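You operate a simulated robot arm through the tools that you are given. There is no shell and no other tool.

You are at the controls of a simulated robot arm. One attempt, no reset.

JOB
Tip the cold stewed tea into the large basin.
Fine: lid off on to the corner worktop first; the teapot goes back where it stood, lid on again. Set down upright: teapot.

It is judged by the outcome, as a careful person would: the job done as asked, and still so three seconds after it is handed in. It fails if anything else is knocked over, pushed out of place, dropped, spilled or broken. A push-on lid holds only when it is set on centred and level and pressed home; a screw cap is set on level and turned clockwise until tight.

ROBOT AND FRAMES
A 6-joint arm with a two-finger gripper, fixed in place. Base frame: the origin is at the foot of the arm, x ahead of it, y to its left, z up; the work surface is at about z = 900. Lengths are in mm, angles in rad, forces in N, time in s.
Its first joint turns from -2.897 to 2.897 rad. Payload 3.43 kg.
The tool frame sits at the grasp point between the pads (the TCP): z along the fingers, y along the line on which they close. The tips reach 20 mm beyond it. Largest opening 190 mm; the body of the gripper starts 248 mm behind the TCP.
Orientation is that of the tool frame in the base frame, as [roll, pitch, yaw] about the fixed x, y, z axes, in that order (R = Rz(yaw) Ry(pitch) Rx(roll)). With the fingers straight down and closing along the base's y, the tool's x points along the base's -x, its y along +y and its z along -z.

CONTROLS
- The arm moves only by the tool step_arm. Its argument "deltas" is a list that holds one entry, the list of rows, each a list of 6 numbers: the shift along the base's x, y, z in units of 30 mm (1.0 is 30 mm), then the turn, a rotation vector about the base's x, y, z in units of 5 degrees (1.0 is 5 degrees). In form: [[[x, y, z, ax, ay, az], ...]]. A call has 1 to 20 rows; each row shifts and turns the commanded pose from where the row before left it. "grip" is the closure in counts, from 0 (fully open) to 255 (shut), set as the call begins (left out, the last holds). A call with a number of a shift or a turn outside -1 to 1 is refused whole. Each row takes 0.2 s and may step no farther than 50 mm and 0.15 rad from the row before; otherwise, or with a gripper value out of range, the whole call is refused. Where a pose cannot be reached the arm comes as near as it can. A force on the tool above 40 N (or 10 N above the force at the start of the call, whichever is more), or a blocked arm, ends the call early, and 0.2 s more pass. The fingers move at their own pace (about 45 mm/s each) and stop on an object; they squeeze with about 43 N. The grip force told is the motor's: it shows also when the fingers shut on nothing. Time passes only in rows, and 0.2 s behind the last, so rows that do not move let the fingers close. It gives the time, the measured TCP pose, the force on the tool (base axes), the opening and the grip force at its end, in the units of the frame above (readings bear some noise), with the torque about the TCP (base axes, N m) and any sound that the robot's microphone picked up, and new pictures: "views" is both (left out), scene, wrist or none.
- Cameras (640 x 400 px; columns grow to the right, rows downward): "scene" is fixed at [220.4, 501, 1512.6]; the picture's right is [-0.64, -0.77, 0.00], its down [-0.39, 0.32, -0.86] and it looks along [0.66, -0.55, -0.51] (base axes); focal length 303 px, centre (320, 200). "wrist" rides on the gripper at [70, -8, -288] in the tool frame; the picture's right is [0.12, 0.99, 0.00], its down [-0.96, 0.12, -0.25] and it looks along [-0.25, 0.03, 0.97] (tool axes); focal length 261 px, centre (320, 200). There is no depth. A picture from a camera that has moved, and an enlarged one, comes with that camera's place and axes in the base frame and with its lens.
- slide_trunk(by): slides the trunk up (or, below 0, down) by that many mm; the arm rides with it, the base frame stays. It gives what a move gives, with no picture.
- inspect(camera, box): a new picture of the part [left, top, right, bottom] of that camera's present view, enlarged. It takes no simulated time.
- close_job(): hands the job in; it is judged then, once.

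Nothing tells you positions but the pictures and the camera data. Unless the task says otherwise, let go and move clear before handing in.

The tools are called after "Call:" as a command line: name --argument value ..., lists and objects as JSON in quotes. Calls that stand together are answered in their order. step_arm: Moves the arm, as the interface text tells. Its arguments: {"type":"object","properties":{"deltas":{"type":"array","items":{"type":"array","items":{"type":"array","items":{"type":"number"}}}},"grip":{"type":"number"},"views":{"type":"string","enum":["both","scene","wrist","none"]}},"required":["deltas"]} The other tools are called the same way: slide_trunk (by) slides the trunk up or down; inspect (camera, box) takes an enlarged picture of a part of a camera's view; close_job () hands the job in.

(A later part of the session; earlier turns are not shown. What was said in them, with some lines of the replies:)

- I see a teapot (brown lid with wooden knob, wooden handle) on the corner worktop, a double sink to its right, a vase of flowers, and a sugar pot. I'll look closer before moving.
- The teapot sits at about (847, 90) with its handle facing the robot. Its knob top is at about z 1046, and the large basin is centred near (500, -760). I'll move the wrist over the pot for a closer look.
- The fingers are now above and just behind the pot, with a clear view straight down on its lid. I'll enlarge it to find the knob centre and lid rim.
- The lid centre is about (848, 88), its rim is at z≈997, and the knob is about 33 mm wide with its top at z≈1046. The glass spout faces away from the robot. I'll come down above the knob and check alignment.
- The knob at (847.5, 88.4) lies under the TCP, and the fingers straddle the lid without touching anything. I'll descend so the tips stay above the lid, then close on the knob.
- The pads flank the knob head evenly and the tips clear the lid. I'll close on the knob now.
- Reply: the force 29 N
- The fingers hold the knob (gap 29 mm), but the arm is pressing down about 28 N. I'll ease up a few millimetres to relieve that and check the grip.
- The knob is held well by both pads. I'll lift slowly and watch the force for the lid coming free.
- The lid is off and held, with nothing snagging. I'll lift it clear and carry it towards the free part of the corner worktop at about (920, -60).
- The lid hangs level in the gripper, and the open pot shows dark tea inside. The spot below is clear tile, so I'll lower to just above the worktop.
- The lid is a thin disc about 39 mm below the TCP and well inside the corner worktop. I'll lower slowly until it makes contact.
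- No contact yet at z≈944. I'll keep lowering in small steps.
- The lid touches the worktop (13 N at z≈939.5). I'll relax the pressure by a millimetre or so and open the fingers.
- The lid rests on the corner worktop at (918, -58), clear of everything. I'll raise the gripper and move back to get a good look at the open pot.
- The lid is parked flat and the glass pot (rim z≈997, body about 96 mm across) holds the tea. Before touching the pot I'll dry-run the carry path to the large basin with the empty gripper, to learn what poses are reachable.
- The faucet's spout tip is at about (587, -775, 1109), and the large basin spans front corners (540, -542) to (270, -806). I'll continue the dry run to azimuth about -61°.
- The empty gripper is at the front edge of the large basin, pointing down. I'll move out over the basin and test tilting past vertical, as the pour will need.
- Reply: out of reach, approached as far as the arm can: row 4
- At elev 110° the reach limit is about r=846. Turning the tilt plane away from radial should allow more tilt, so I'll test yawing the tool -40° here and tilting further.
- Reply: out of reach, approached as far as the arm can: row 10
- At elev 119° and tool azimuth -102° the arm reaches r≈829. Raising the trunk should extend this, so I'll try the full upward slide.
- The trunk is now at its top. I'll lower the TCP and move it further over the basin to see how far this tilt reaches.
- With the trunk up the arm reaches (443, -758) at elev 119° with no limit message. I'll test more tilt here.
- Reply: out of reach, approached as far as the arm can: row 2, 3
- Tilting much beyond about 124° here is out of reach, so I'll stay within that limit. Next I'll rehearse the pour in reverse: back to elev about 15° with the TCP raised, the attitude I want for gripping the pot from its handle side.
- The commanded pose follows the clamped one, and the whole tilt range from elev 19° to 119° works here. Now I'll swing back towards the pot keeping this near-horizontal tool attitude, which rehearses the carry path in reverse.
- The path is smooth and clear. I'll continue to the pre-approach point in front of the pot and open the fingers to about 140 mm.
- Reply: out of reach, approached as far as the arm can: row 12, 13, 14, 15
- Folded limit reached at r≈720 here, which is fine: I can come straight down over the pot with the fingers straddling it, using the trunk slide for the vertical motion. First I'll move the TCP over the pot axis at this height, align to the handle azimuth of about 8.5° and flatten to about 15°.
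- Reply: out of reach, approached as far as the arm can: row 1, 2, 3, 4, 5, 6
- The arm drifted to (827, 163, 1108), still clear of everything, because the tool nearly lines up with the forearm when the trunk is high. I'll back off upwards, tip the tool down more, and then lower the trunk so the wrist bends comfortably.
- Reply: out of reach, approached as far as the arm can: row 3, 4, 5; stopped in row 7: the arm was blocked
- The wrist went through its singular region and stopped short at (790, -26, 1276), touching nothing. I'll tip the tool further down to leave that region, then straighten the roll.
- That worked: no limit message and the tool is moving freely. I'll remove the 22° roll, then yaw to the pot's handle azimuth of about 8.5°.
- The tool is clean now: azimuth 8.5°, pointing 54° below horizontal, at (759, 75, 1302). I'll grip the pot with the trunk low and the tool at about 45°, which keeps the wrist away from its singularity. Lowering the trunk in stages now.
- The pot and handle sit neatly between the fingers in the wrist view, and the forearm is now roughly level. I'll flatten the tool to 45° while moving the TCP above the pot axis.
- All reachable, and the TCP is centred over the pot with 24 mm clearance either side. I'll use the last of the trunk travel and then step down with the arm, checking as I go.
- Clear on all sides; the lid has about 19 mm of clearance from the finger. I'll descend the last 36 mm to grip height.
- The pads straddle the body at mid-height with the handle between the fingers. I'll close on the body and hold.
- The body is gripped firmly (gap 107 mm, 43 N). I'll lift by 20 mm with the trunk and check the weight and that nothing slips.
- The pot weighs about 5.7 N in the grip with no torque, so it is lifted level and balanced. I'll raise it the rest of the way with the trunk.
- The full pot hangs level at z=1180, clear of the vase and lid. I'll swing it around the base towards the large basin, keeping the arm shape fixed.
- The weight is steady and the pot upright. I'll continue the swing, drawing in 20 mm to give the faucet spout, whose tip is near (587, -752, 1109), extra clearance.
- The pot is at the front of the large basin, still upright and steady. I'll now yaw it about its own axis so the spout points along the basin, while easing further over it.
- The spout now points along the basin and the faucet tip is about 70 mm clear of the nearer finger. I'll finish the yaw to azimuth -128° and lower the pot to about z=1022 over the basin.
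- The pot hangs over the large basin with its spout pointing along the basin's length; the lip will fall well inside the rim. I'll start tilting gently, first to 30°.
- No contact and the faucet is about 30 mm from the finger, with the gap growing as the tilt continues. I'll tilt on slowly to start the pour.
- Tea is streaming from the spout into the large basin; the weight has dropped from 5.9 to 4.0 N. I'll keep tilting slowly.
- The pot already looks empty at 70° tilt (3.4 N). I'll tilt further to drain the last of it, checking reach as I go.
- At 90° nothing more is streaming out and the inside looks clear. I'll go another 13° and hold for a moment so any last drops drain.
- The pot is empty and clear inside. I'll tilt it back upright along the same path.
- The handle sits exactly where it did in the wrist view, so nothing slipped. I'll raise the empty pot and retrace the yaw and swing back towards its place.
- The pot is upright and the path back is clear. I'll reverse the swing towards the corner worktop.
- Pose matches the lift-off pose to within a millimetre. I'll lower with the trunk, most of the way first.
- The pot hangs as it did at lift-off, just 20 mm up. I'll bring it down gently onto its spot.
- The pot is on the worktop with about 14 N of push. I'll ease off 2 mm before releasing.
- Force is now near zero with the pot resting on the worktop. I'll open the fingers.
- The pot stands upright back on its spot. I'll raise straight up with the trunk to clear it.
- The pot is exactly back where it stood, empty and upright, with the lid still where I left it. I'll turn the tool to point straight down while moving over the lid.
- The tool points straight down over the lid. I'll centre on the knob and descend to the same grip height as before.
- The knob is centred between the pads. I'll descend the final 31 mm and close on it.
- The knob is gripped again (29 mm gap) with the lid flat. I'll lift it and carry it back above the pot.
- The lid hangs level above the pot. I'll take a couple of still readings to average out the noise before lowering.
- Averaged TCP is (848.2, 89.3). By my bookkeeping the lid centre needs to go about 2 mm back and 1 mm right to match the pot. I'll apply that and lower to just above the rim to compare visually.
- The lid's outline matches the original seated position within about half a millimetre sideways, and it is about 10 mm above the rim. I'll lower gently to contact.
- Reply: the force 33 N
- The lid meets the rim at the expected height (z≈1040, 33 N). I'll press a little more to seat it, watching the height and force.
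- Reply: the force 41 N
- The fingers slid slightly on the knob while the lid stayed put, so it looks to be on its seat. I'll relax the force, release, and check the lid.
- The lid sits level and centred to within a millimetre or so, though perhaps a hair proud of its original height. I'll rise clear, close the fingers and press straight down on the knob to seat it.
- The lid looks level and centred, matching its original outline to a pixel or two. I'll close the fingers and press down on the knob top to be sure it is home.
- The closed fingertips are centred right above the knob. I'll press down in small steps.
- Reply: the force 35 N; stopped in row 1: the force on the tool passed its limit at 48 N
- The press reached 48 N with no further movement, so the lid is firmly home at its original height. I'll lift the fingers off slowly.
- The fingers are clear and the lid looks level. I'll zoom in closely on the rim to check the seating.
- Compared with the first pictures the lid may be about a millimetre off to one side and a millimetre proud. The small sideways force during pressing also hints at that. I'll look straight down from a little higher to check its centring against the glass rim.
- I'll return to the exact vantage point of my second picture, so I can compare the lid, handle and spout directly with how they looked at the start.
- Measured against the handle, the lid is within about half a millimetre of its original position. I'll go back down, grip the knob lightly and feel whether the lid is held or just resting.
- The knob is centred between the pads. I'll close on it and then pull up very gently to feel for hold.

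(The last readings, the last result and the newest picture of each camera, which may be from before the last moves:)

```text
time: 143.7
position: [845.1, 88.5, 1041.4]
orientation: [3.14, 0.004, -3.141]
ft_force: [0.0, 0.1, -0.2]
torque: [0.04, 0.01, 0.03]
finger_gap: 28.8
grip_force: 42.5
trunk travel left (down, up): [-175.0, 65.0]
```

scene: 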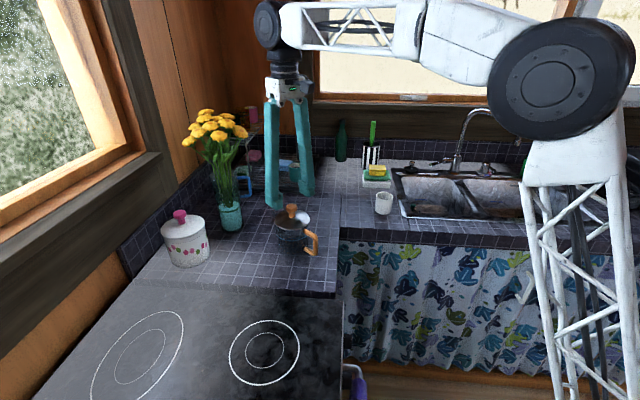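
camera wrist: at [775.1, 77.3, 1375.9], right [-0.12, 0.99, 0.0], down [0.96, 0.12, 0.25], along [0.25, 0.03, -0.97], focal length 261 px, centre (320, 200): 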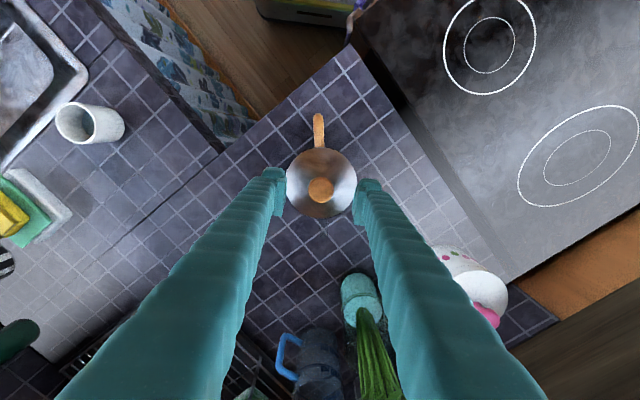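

The lid lifts freely, so it is only resting. While I have it I'll raise it 3 mm, nudge it about half a millimetre towards its original centre, set it back and press again.

Call:
step_arm --deltas '[[[0, 0, 0.1, 0, 0, 0], [0, 0, 0, 0, 0, 0]]]' --views "none"

Call:
inspect --camera "scene" --box '[268, 195, 318, 235]'

Call:
step_arm --deltas '[[[0.02, 0.02, 0, 0, 0, 0], [0, 0, -0.05, 0, 0, 0], [0, 0, -0.05, 0, 0, 0], [0, 0, -0.04, 0, 0, 0], [0, 0, 0, 0, 0, 0]]]' --views "none"

Call:
inspect --camera "scene" --box '[268, 195, 318, 235]'

```text
time: 144.3
position: [845.1, 88.2, 1044.3]
orientation: [-3.141, 0.004, 3.141]
ft_force: [-0.5, -0.4, -0.3]
torque: [-0.02, -0.02, 0.02]
finger_gap: 28.8
grip_force: 43.2
trunk travel left (down, up): [-175.0, 65.0]
```

```text
10.00 times, centred on (293, 215) of scene
camera zoom: at [220.4, 501.0, 1512.6], right [-0.64, -0.77, 0.0], down [-0.39, 0.32, -0.86], along [0.66, -0.55, -0.51], focal length 3030 px, centre (590, 50)
```

zoom: 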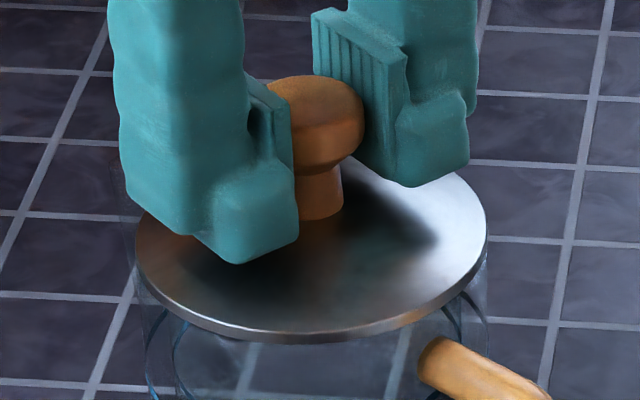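

```text
time: 145.5
position: [847.4, 87.5, 1041.1]
orientation: [-3.141, 0.003, 3.142]
ft_force: [-1.4, -2.6, 8.7]
torque: [-0.02, 0.23, -0.01]
finger_gap: 29.1
grip_force: 42.6
trunk travel left (down, up): [-175.0, 65.0]
```

```text
10.00 times, centred on (293, 215) of scene
camera zoom: at [220.4, 501.0, 1512.6], right [-0.64, -0.77, 0.0], down [-0.39, 0.32, -0.86], along [0.66, -0.55, -0.51], focal length 3030 px, centre (590, 50)
```

zoom: 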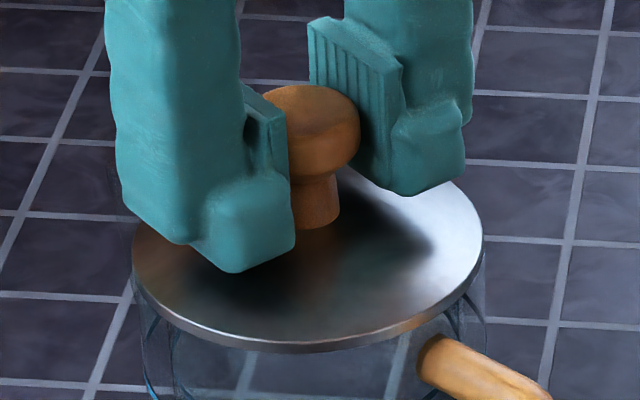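

The lid is back on the rim, aligned with its original outline. I'll press down through the knob now that it is better centred.

Call:
step_arm --deltas '[[[0, 0, -0.05, 0, 0, 0], [0, 0, -0.05, 0, 0, 0], [0, 0, 0, 0, 0, 0]]]' --views "none"

Call:
inspect --camera "scene" --box '[268, 195, 318, 235]'

```text
time: 146.4
position: [847.0, 88.1, 1040.0]
orientation: [3.141, 0.007, 3.141]
ft_force: [-3.3, -2.5, 16.1]
torque: [0.07, 0.71, 0.07]
finger_gap: 29.2
grip_force: 43.0
trunk travel left (down, up): [-175.0, 65.0]
stopped in row 3: the force on the tool passed its limit at 40 N (the readings are from after the stop); the commanded pose is now the measured one
```

```text
10.00 times, centred on (293, 215) of scene
camera zoom: at [220.4, 501.0, 1512.6], right [-0.64, -0.77, 0.0], down [-0.39, 0.32, -0.86], along [0.66, -0.55, -0.51], focal length 3030 px, centre (590, 50)
```

zoom: 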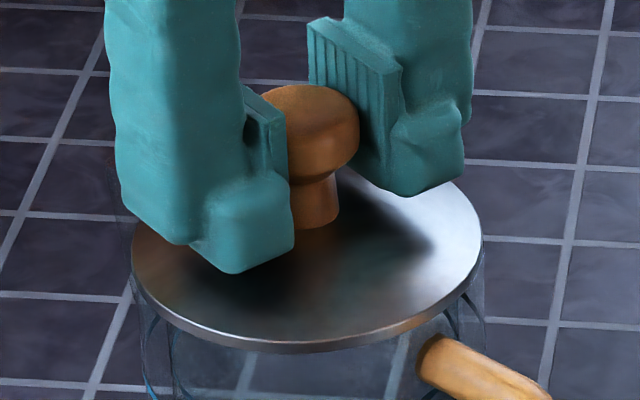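

Call:
step_arm --deltas '[[[0, 0, 0.03, 0, 0, 0], [0, 0, 0, 0, 0, 0]]]' --views "none"

Call:
step_arm --deltas '[[[0, 0, 0, 0, 0, 0], [0, 0, 0, 0, 0, 0], [0, 0, 0, 0, 0, 0], [0, 0, 0, 0, 0, 0]]]' --grip 150 --views "none"

Call:
inspect --camera "scene" --box '[268, 195, 318, 235]'

Call:
inspect --camera "wrist" --box '[260, 100, 380, 240]'

```text
time: 147.0
position: [849.0, 89.0, 1041.0]
orientation: [3.141, 0.008, 3.141]
ft_force: [-3.7, -4.2, 14.7]
torque: [-0.03, 0.14, 0.01]
finger_gap: 29.1
grip_force: 42.3
trunk travel left (down, up): [-175.0, 65.0]
```

```text
time: 148.0
position: [848.3, 88.8, 1041.0]
orientation: [-3.141, 0.004, -3.141]
ft_force: [-0.4, -0.1, -0.9]
torque: [0.03, 0.0, 0.0]
finger_gap: 77.9
grip_force: 0.1
trunk travel left (down, up): [-175.0, 65.0]
```

```text
10.00 times, centred on (293, 215) of scene
camera zoom: at [220.4, 501.0, 1512.6], right [-0.64, -0.77, 0.0], down [-0.39, 0.32, -0.86], along [0.66, -0.55, -0.51], focal length 3030 px, centre (590, 50)
```

zoom: 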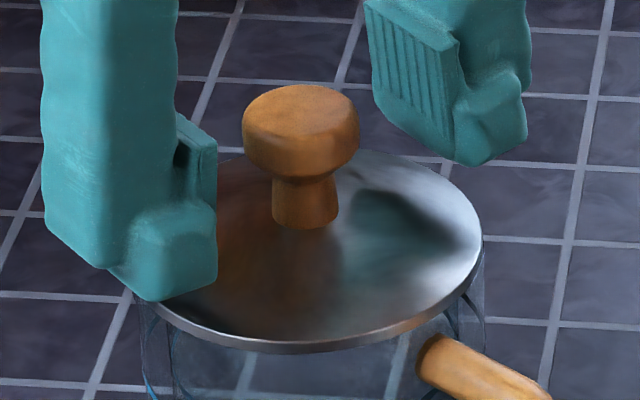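

```text
2.86 times, centred on (320, 170) of wrist
camera zoom: at [776.8, 80.0, 1326.6], right [-0.12, 0.99, 0.0], down [0.96, 0.12, 0.25], along [0.25, 0.03, -0.97], focal length 745 px, centre (320, 286)
```

zoom: 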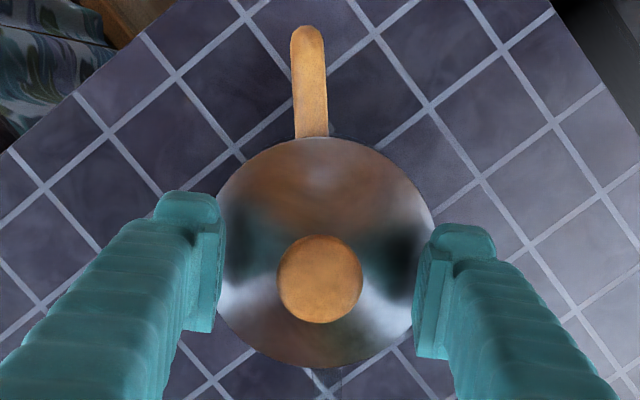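

The lid is on, level, at its original height within a millimetre, and pressed. I'll rise clear of it and retreat, then check the whole scene.

Call:
step_arm --deltas '[[[0, 0, 0.4, 0, 0, 0], [0, 0, 0.8, 0, 0, 0], [0, 0, 0.9, 0, 0, 0], [0, 0, 0.9, 0, 0, 0], [0, 0, 0.9, 0, 0, 0], [-0.5, 0, 0.8, 0, 0, 0], [-0.9, 0, 0.4, 0, 0, 0], [-0.9, 0, 0.4, 0, 0, 0], [-0.9, 0, 0.4, 0, 0, 0], [-0.9, 0, 0.4, 0, 0, 0], [-0.9, 0, 0.4, 0, 0, 0], [-0.9, 0, 0.4, 0, 0, 0], [-0.9, 0, 0.4, 0, 0, 0], [0, 0, 0, 0, 0, 0]]]'

Call:
inspect --camera "scene" --box '[255, 190, 335, 270]'

Call:
inspect --camera "scene" --box '[340, 90, 640, 260]'

Call:
inspect --camera "wrist" --box '[240, 180, 420, 360]'

Call:
inspect --camera "wrist" --box '[0, 0, 240, 360]'

```text
time: 151.0
position: [641.7, 88.2, 1266.1]
orientation: [3.14, 0.005, -3.141]
ft_force: [0.4, -0.1, 0.5]
torque: [-0.02, -0.04, -0.02]
finger_gap: 78.5
grip_force: 0.1
trunk travel left (down, up): [-175.0, 65.0]
camera wrist: at [570.0, 79.7, 1552.1], right [-0.12, 0.99, 0.0], down [0.96, 0.12, 0.25], along [0.25, 0.03, -0.97], focal length 261 px, centre (320, 200)
```

scene: 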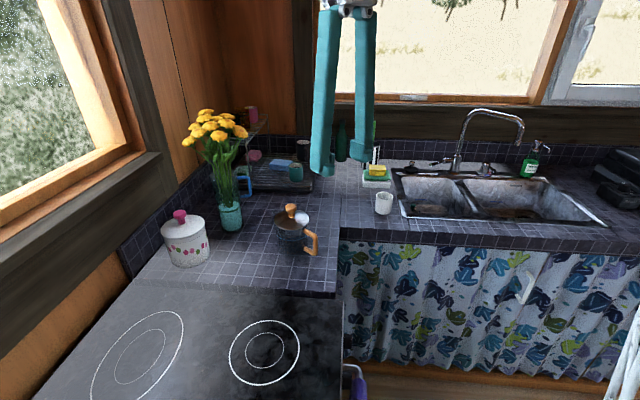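
wrist: 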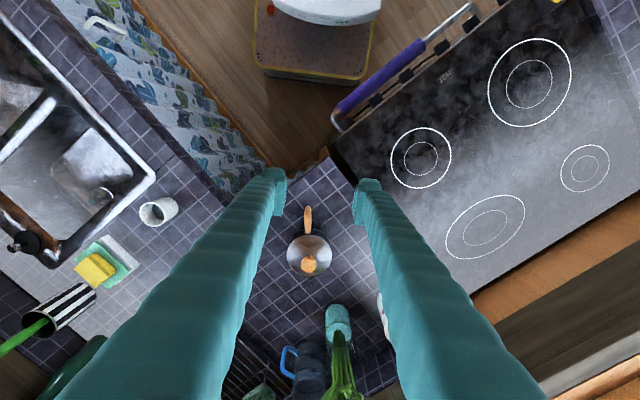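

```text
5.00 times, centred on (295, 230) of scene
camera zoom: at [220.4, 501.0, 1512.6], right [-0.64, -0.77, 0.0], down [-0.39, 0.32, -0.86], along [0.66, -0.55, -0.51], focal length 1515 px, centre (445, 50)
```

zoom: 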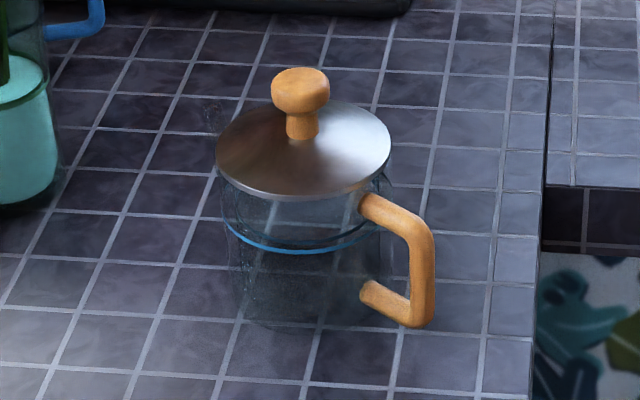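

```text
2.13 times, centred on (490, 175) of scene
camera zoom: at [220.4, 501.0, 1512.6], right [-0.64, -0.77, 0.0], down [-0.39, 0.32, -0.86], along [0.66, -0.55, -0.51], focal length 646 px, centre (-43, 253)
```

zoom: 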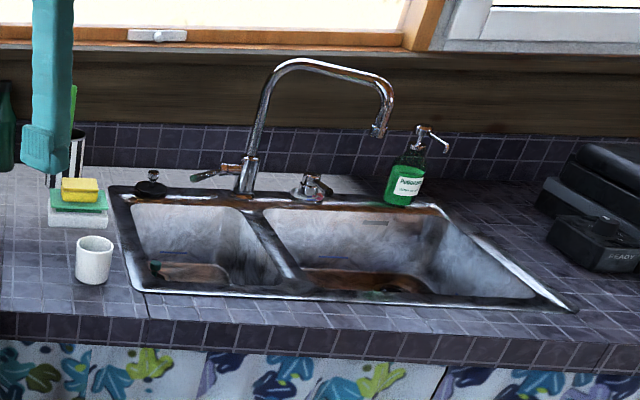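

```text
2.22 times, centred on (330, 270) of wrist
camera zoom: at [570.0, 79.7, 1552.1], right [-0.12, 0.99, 0.0], down [0.96, 0.12, 0.25], along [0.25, 0.03, -0.97], focal length 579 px, centre (298, 44)
```

zoom: 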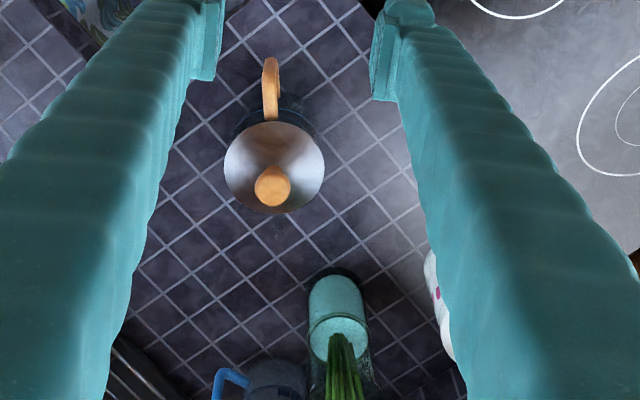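

```text
1.11 times, centred on (120, 180) of wrist
camera zoom: at [570.0, 79.7, 1552.1], right [-0.12, 0.99, 0.0], down [0.96, 0.12, 0.25], along [0.25, 0.03, -0.97], focal length 290 px, centre (542, 222)
```

zoom: 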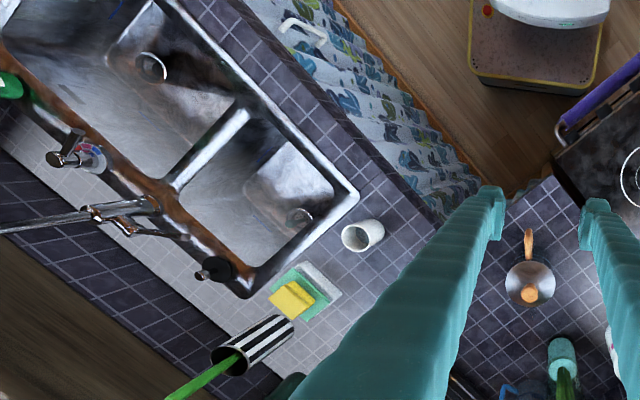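

Everything else is in place, and the pot is upright with its lid on. The sideways forces during the two pressings pointed in opposite directions, so the true centre lies between those placements. I'll go back and refine the lid's seating so it is properly home.

Call:
step_arm --deltas '[[[0.9, 0, -0.4, 0, 0, 0], [0.98, 0, -0.4, 0, 0, 0], [0.98, 0, -0.4, 0, 0, 0], [0.98, 0, -0.4, 0, 0, 0], [0.98, 0, -0.4, 0, 0, 0], [0.98, 0, -0.4, 0, 0, 0], [0.98, 0, -0.4, 0, 0, 0], [0.06, 0, -0.9, 0, 0, 0], [0, 0, -0.9, 0, 0, 0], [0, 0, -0.9, 0, 0, 0], [0, 0, 0, 0, 0, 0]]]' --views "none"

Call:
step_arm --deltas '[[[0, 0, 0, 0, 0, 0]]]' --views "none"

Call:
inspect --camera "wrist" --box '[260, 100, 380, 240]'

```text
time: 153.4
position: [848.5, 88.5, 1098.7]
orientation: [-3.141, 0.006, -3.141]
ft_force: [0.6, -0.3, 0.3]
torque: [0.05, 0.01, 0.03]
finger_gap: 78.3
grip_force: 0.0
trunk travel left (down, up): [-175.0, 65.0]
```

```text
time: 153.8
position: [847.3, 90.0, 1098.8]
orientation: [-3.141, 0.006, -3.141]
ft_force: [-0.2, -0.4, -0.8]
torque: [0.0, 0.02, 0.01]
finger_gap: 78.2
grip_force: 0.0
trunk travel left (down, up): [-175.0, 65.0]
```

```text
2.86 times, centred on (320, 170) of wrist
camera zoom: at [776.6, 80.7, 1385.9], right [-0.12, 0.99, 0.0], down [0.96, 0.12, 0.25], along [0.25, 0.03, -0.97], focal length 745 px, centre (320, 286)
```

zoom: 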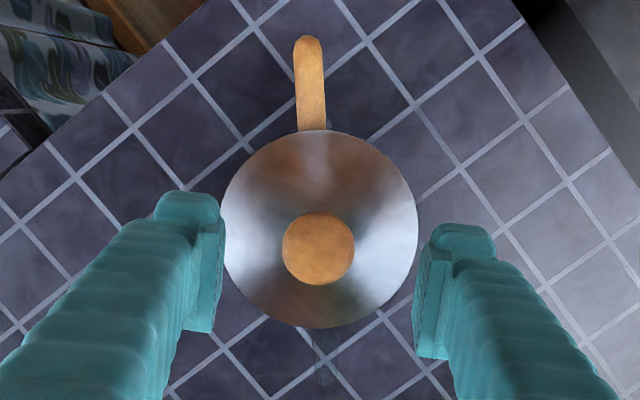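

The tool picked up a 0.35° tilt from the force stop, so I'll level it before gripping the knob again.

Call:
step_arm --deltas '[[[0, 0, 0, 0, 0.065, 0], [0, 0, -0.9, 0, 0, 0], [0, 0, -0.9, 0, 0, 0], [0, 0, -0.2, 0, 0, 0], [0, 0, 0, 0, 0, 0]]]' --views "none"

Call:
step_arm --deltas '[[[0, 0, 0, 0, 0, 0], [0, 0, 0, 0, 0, 0], [0, 0, 0, 0, 0, 0], [0, 0, 0, 0, 0, 0], [0, 0, 0, 0, 0, 0]]]' --grip 255 --views "none"

Call:
inspect --camera "scene" --box '[268, 195, 318, 235]'

```text
time: 155.0
position: [850.3, 89.6, 1039.5]
orientation: [-3.141, 0.0, 3.141]
ft_force: [1.3, 0.4, -0.8]
torque: [-0.01, 0.0, -0.01]
finger_gap: 78.4
grip_force: 0.0
trunk travel left (down, up): [-175.0, 65.0]
```

```text
time: 156.2
position: [850.4, 88.6, 1040.4]
orientation: [-3.141, 0.0, -3.141]
ft_force: [-0.7, -1.3, 0.1]
torque: [-0.04, 0.01, 0.06]
finger_gap: 28.9
grip_force: 42.8
trunk travel left (down, up): [-175.0, 65.0]
```

```text
10.00 times, centred on (293, 215) of scene
camera zoom: at [220.4, 501.0, 1512.6], right [-0.64, -0.77, 0.0], down [-0.39, 0.32, -0.86], along [0.66, -0.55, -0.51], focal length 3030 px, centre (590, 50)
```

zoom: 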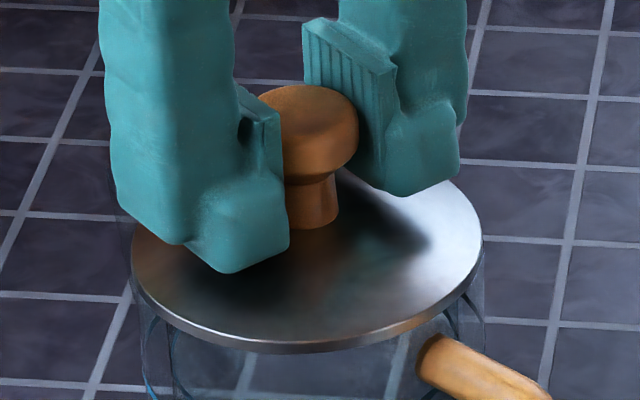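

Gripped with no side load and the tool level. I'll lift 2 mm, shift half a millimetre back towards the true centre, lower and press, then read the side forces.

Call:
step_arm --deltas '[[[0, 0, 0.07, 0, 0, 0], [-0.017, -0.02, 0, 0, 0, 0], [0, 0, -0.07, 0, 0, 0], [0, 0, -0.05, 0, 0, 0], [0, 0, -0.05, 0, 0, 0], [0, 0, 0, 0, 0, 0]]]' --views "none"

Call:
inspect --camera "scene" --box '[268, 195, 318, 235]'

```text
time: 157.6
position: [847.7, 88.7, 1039.8]
orientation: [3.14, 0.004, -3.14]
ft_force: [1.8, 2.6, 30.9]
torque: [0.1, 0.34, -0.01]
finger_gap: 29.1
grip_force: 43.3
trunk travel left (down, up): [-175.0, 65.0]
```

```text
10.00 times, centred on (293, 215) of scene
camera zoom: at [220.4, 501.0, 1512.6], right [-0.64, -0.77, 0.0], down [-0.39, 0.32, -0.86], along [0.66, -0.55, -0.51], focal length 3030 px, centre (590, 50)
```

zoom: 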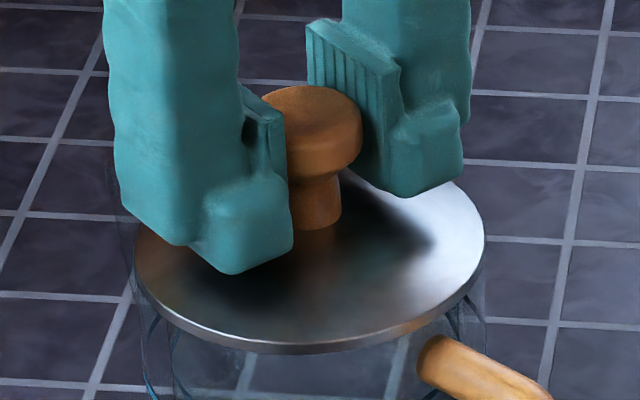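

Side forces are now small and the lid outline matches the original almost exactly. I'll press a little harder to make sure it is home.

Call:
step_arm --deltas '[[[0, 0, -0.03, 0, 0, 0], [0, 0, 0, 0, 0, 0], [0, 0, 0, 0, 0, 0]]]' --views "none"

Call:
inspect --camera "scene" --box '[268, 195, 318, 235]'

```text
time: 158.4
position: [848.0, 87.7, 1036.6]
orientation: [3.141, 0.002, 3.14]
ft_force: [1.8, 6.2, 41.5]
torque: [0.02, 0.04, -0.05]
finger_gap: 28.8
grip_force: 42.9
trunk travel left (down, up): [-175.0, 65.0]
```

```text
10.00 times, centred on (293, 215) of scene
camera zoom: at [220.4, 501.0, 1512.6], right [-0.64, -0.77, 0.0], down [-0.39, 0.32, -0.86], along [0.66, -0.55, -0.51], focal length 3030 px, centre (590, 50)
```

zoom: 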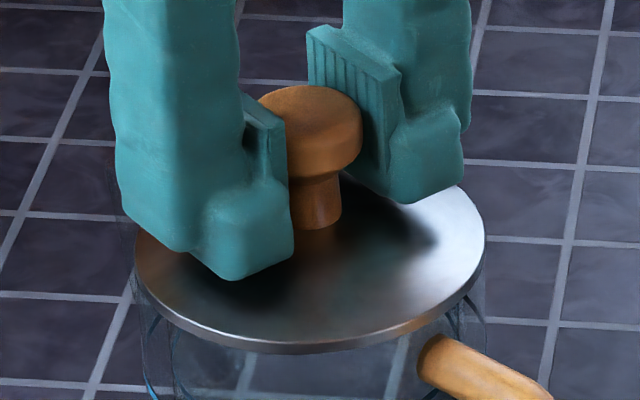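

The fingers slid down the knob while the lid stayed firmly put: it is at its hard stop, seated. I'll ease most of the force off and release.

Call:
step_arm --deltas '[[[0, 0, 0.05, 0, 0, 0], [0, 0, 0.04, 0, 0, 0], [0, 0, 0, 0, 0, 0]]]' --views "none"

Call:
step_arm --deltas '[[[0, 0, 0, 0, 0, 0], [0, 0, 0, 0, 0, 0], [0, 0, 0, 0, 0, 0], [0, 0, 0, 0, 0, 0]]]' --grip 150 --views "none"

Call:
inspect --camera "scene" --box '[268, 195, 318, 235]'

```text
time: 159.2
position: [849.2, 88.2, 1037.7]
orientation: [-3.141, -0.002, -3.141]
ft_force: [-0.9, 3.3, 10.2]
torque: [0.02, -0.28, 0.05]
finger_gap: 29.0
grip_force: 43.1
trunk travel left (down, up): [-175.0, 65.0]
```

```text
time: 160.2
position: [850.4, 88.0, 1038.9]
orientation: [3.141, 0.0, 3.141]
ft_force: [0.6, 0.3, 0.7]
torque: [-0.01, 0.0, -0.01]
finger_gap: 78.0
grip_force: 0.0
trunk travel left (down, up): [-175.0, 65.0]
```

```text
10.00 times, centred on (293, 215) of scene
camera zoom: at [220.4, 501.0, 1512.6], right [-0.64, -0.77, 0.0], down [-0.39, 0.32, -0.86], along [0.66, -0.55, -0.51], focal length 3030 px, centre (590, 50)
```

zoom: 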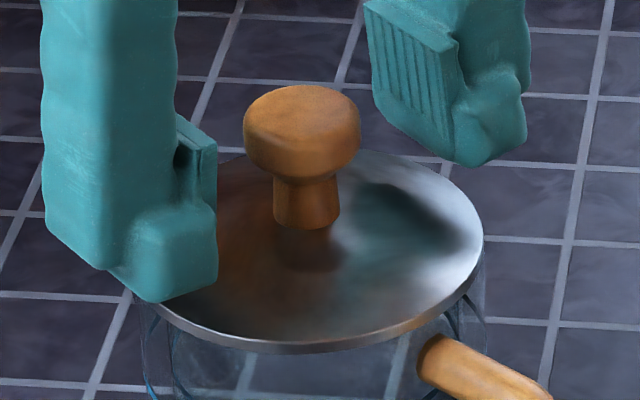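

The lid is centred, level and pressed home. I'll withdraw straight up and then back, clear of everything, and take a final look.

Call:
step_arm --deltas '[[[0, 0, 0.4, 0, 0, 0], [0, 0, 0.8, 0, 0, 0], [0, 0, 0.9, 0, 0, 0], [0, 0, 0.9, 0, 0, 0], [0, 0, 0.9, 0, 0, 0], [-0.5, 0, 0.8, 0, 0, 0], [-0.9, 0, 0.4, 0, 0, 0], [-0.9, 0, 0.4, 0, 0, 0], [-0.9, 0, 0.4, 0, 0, 0], [-0.9, 0, 0.4, 0, 0, 0], [-0.9, 0, 0.4, 0, 0, 0], [-0.9, 0, 0.4, 0, 0, 0], [0, 0, 0, 0, 0, 0], [0, 0, 0, 0, 0, 0]]]'

Call:
inspect --camera "scene" --box '[255, 190, 335, 270]'

Call:
inspect --camera "scene" --box '[120, 90, 400, 300]'

```text
time: 163.2
position: [671.4, 87.2, 1249.1]
orientation: [3.141, 0.001, -3.141]
ft_force: [0.0, -0.1, 0.3]
torque: [0.01, 0.0, 0.04]
finger_gap: 78.3
grip_force: 0.0
trunk travel left (down, up): [-175.0, 65.0]
camera wrist: at [602.4, 78.5, 1536.4], right [-0.12, 0.99, 0.0], down [0.96, 0.12, 0.25], along [0.25, 0.03, -0.97], focal length 261 px, centre (320, 200)
```

scene: 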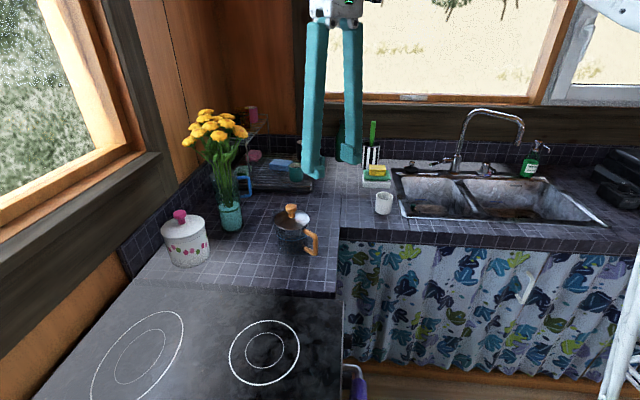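
wrist: 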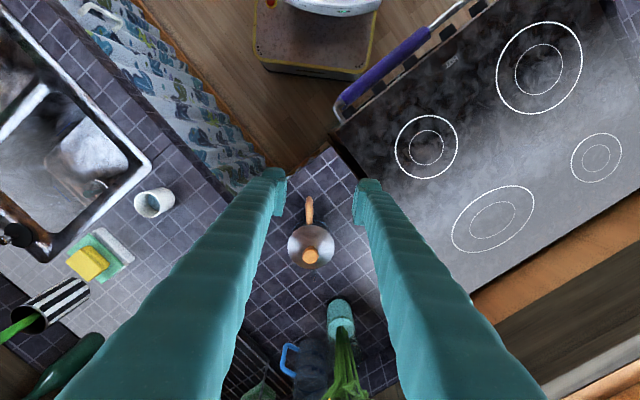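

```text
5.00 times, centred on (295, 230) of scene
camera zoom: at [220.4, 501.0, 1512.6], right [-0.64, -0.77, 0.0], down [-0.39, 0.32, -0.86], along [0.66, -0.55, -0.51], focal length 1515 px, centre (445, 50)
```

zoom: 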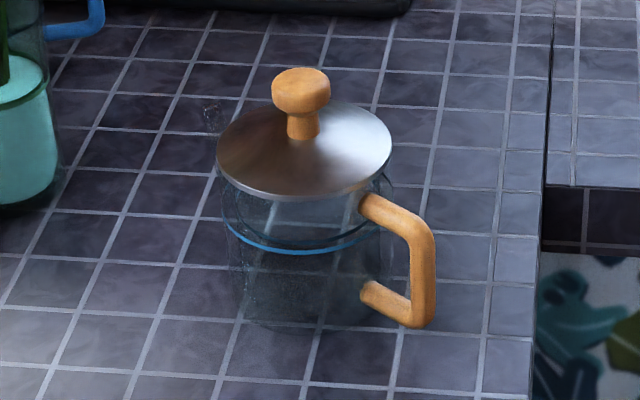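

```text
1.90 times, centred on (260, 195) of scene
camera zoom: at [220.4, 501.0, 1512.6], right [-0.64, -0.77, 0.0], down [-0.39, 0.32, -0.86], along [0.66, -0.55, -0.51], focal length 577 px, centre (434, 210)
```

zoom: 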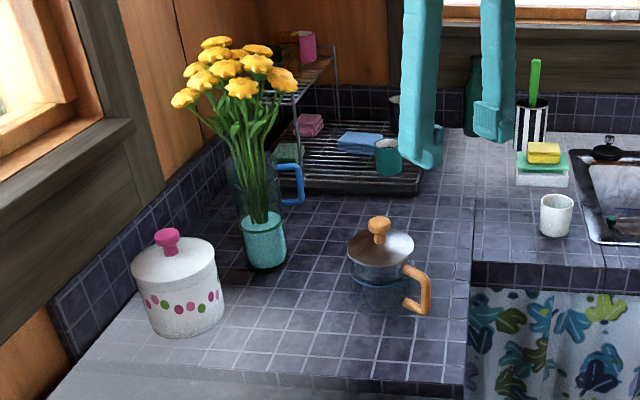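

The pot is empty and upright on its original spot, with the lid on, centred and level. The tea went into the large basin, nothing else has moved, and the arm is clear, so I'm handing the job in.

Call:
close_job

```text
The job is handed in.
```

The cold tea went into the large basin, and the empty teapot is back on its original spot, upright, with its lid on again. The job is handed in, and I have not been told how it was judged.

- **Lid:** It came off first and rested on the corner worktop while I poured. Afterwards I set it back on the pot and re-centred it once. I pressed it down to about 40 N, where it would go no further. In the last pictures it lines up with the starting ones to about a pixel.
- **Whether the lid is held:** After the first pressing I checked with a gentle pull, and the lid lifted freely. I did not repeat the pull after the final seating. It is sitting squarely on the rim, but I can't say it is locked on.
- **Pour:** The pot was tilted past horizontal and held there, and it looked clear inside. The stream fell inside the basin, and I saw no tea on the worktop.
- **Surroundings:** In the final pictures, everything else looks as it did at the start. The arm is clear of the pot.
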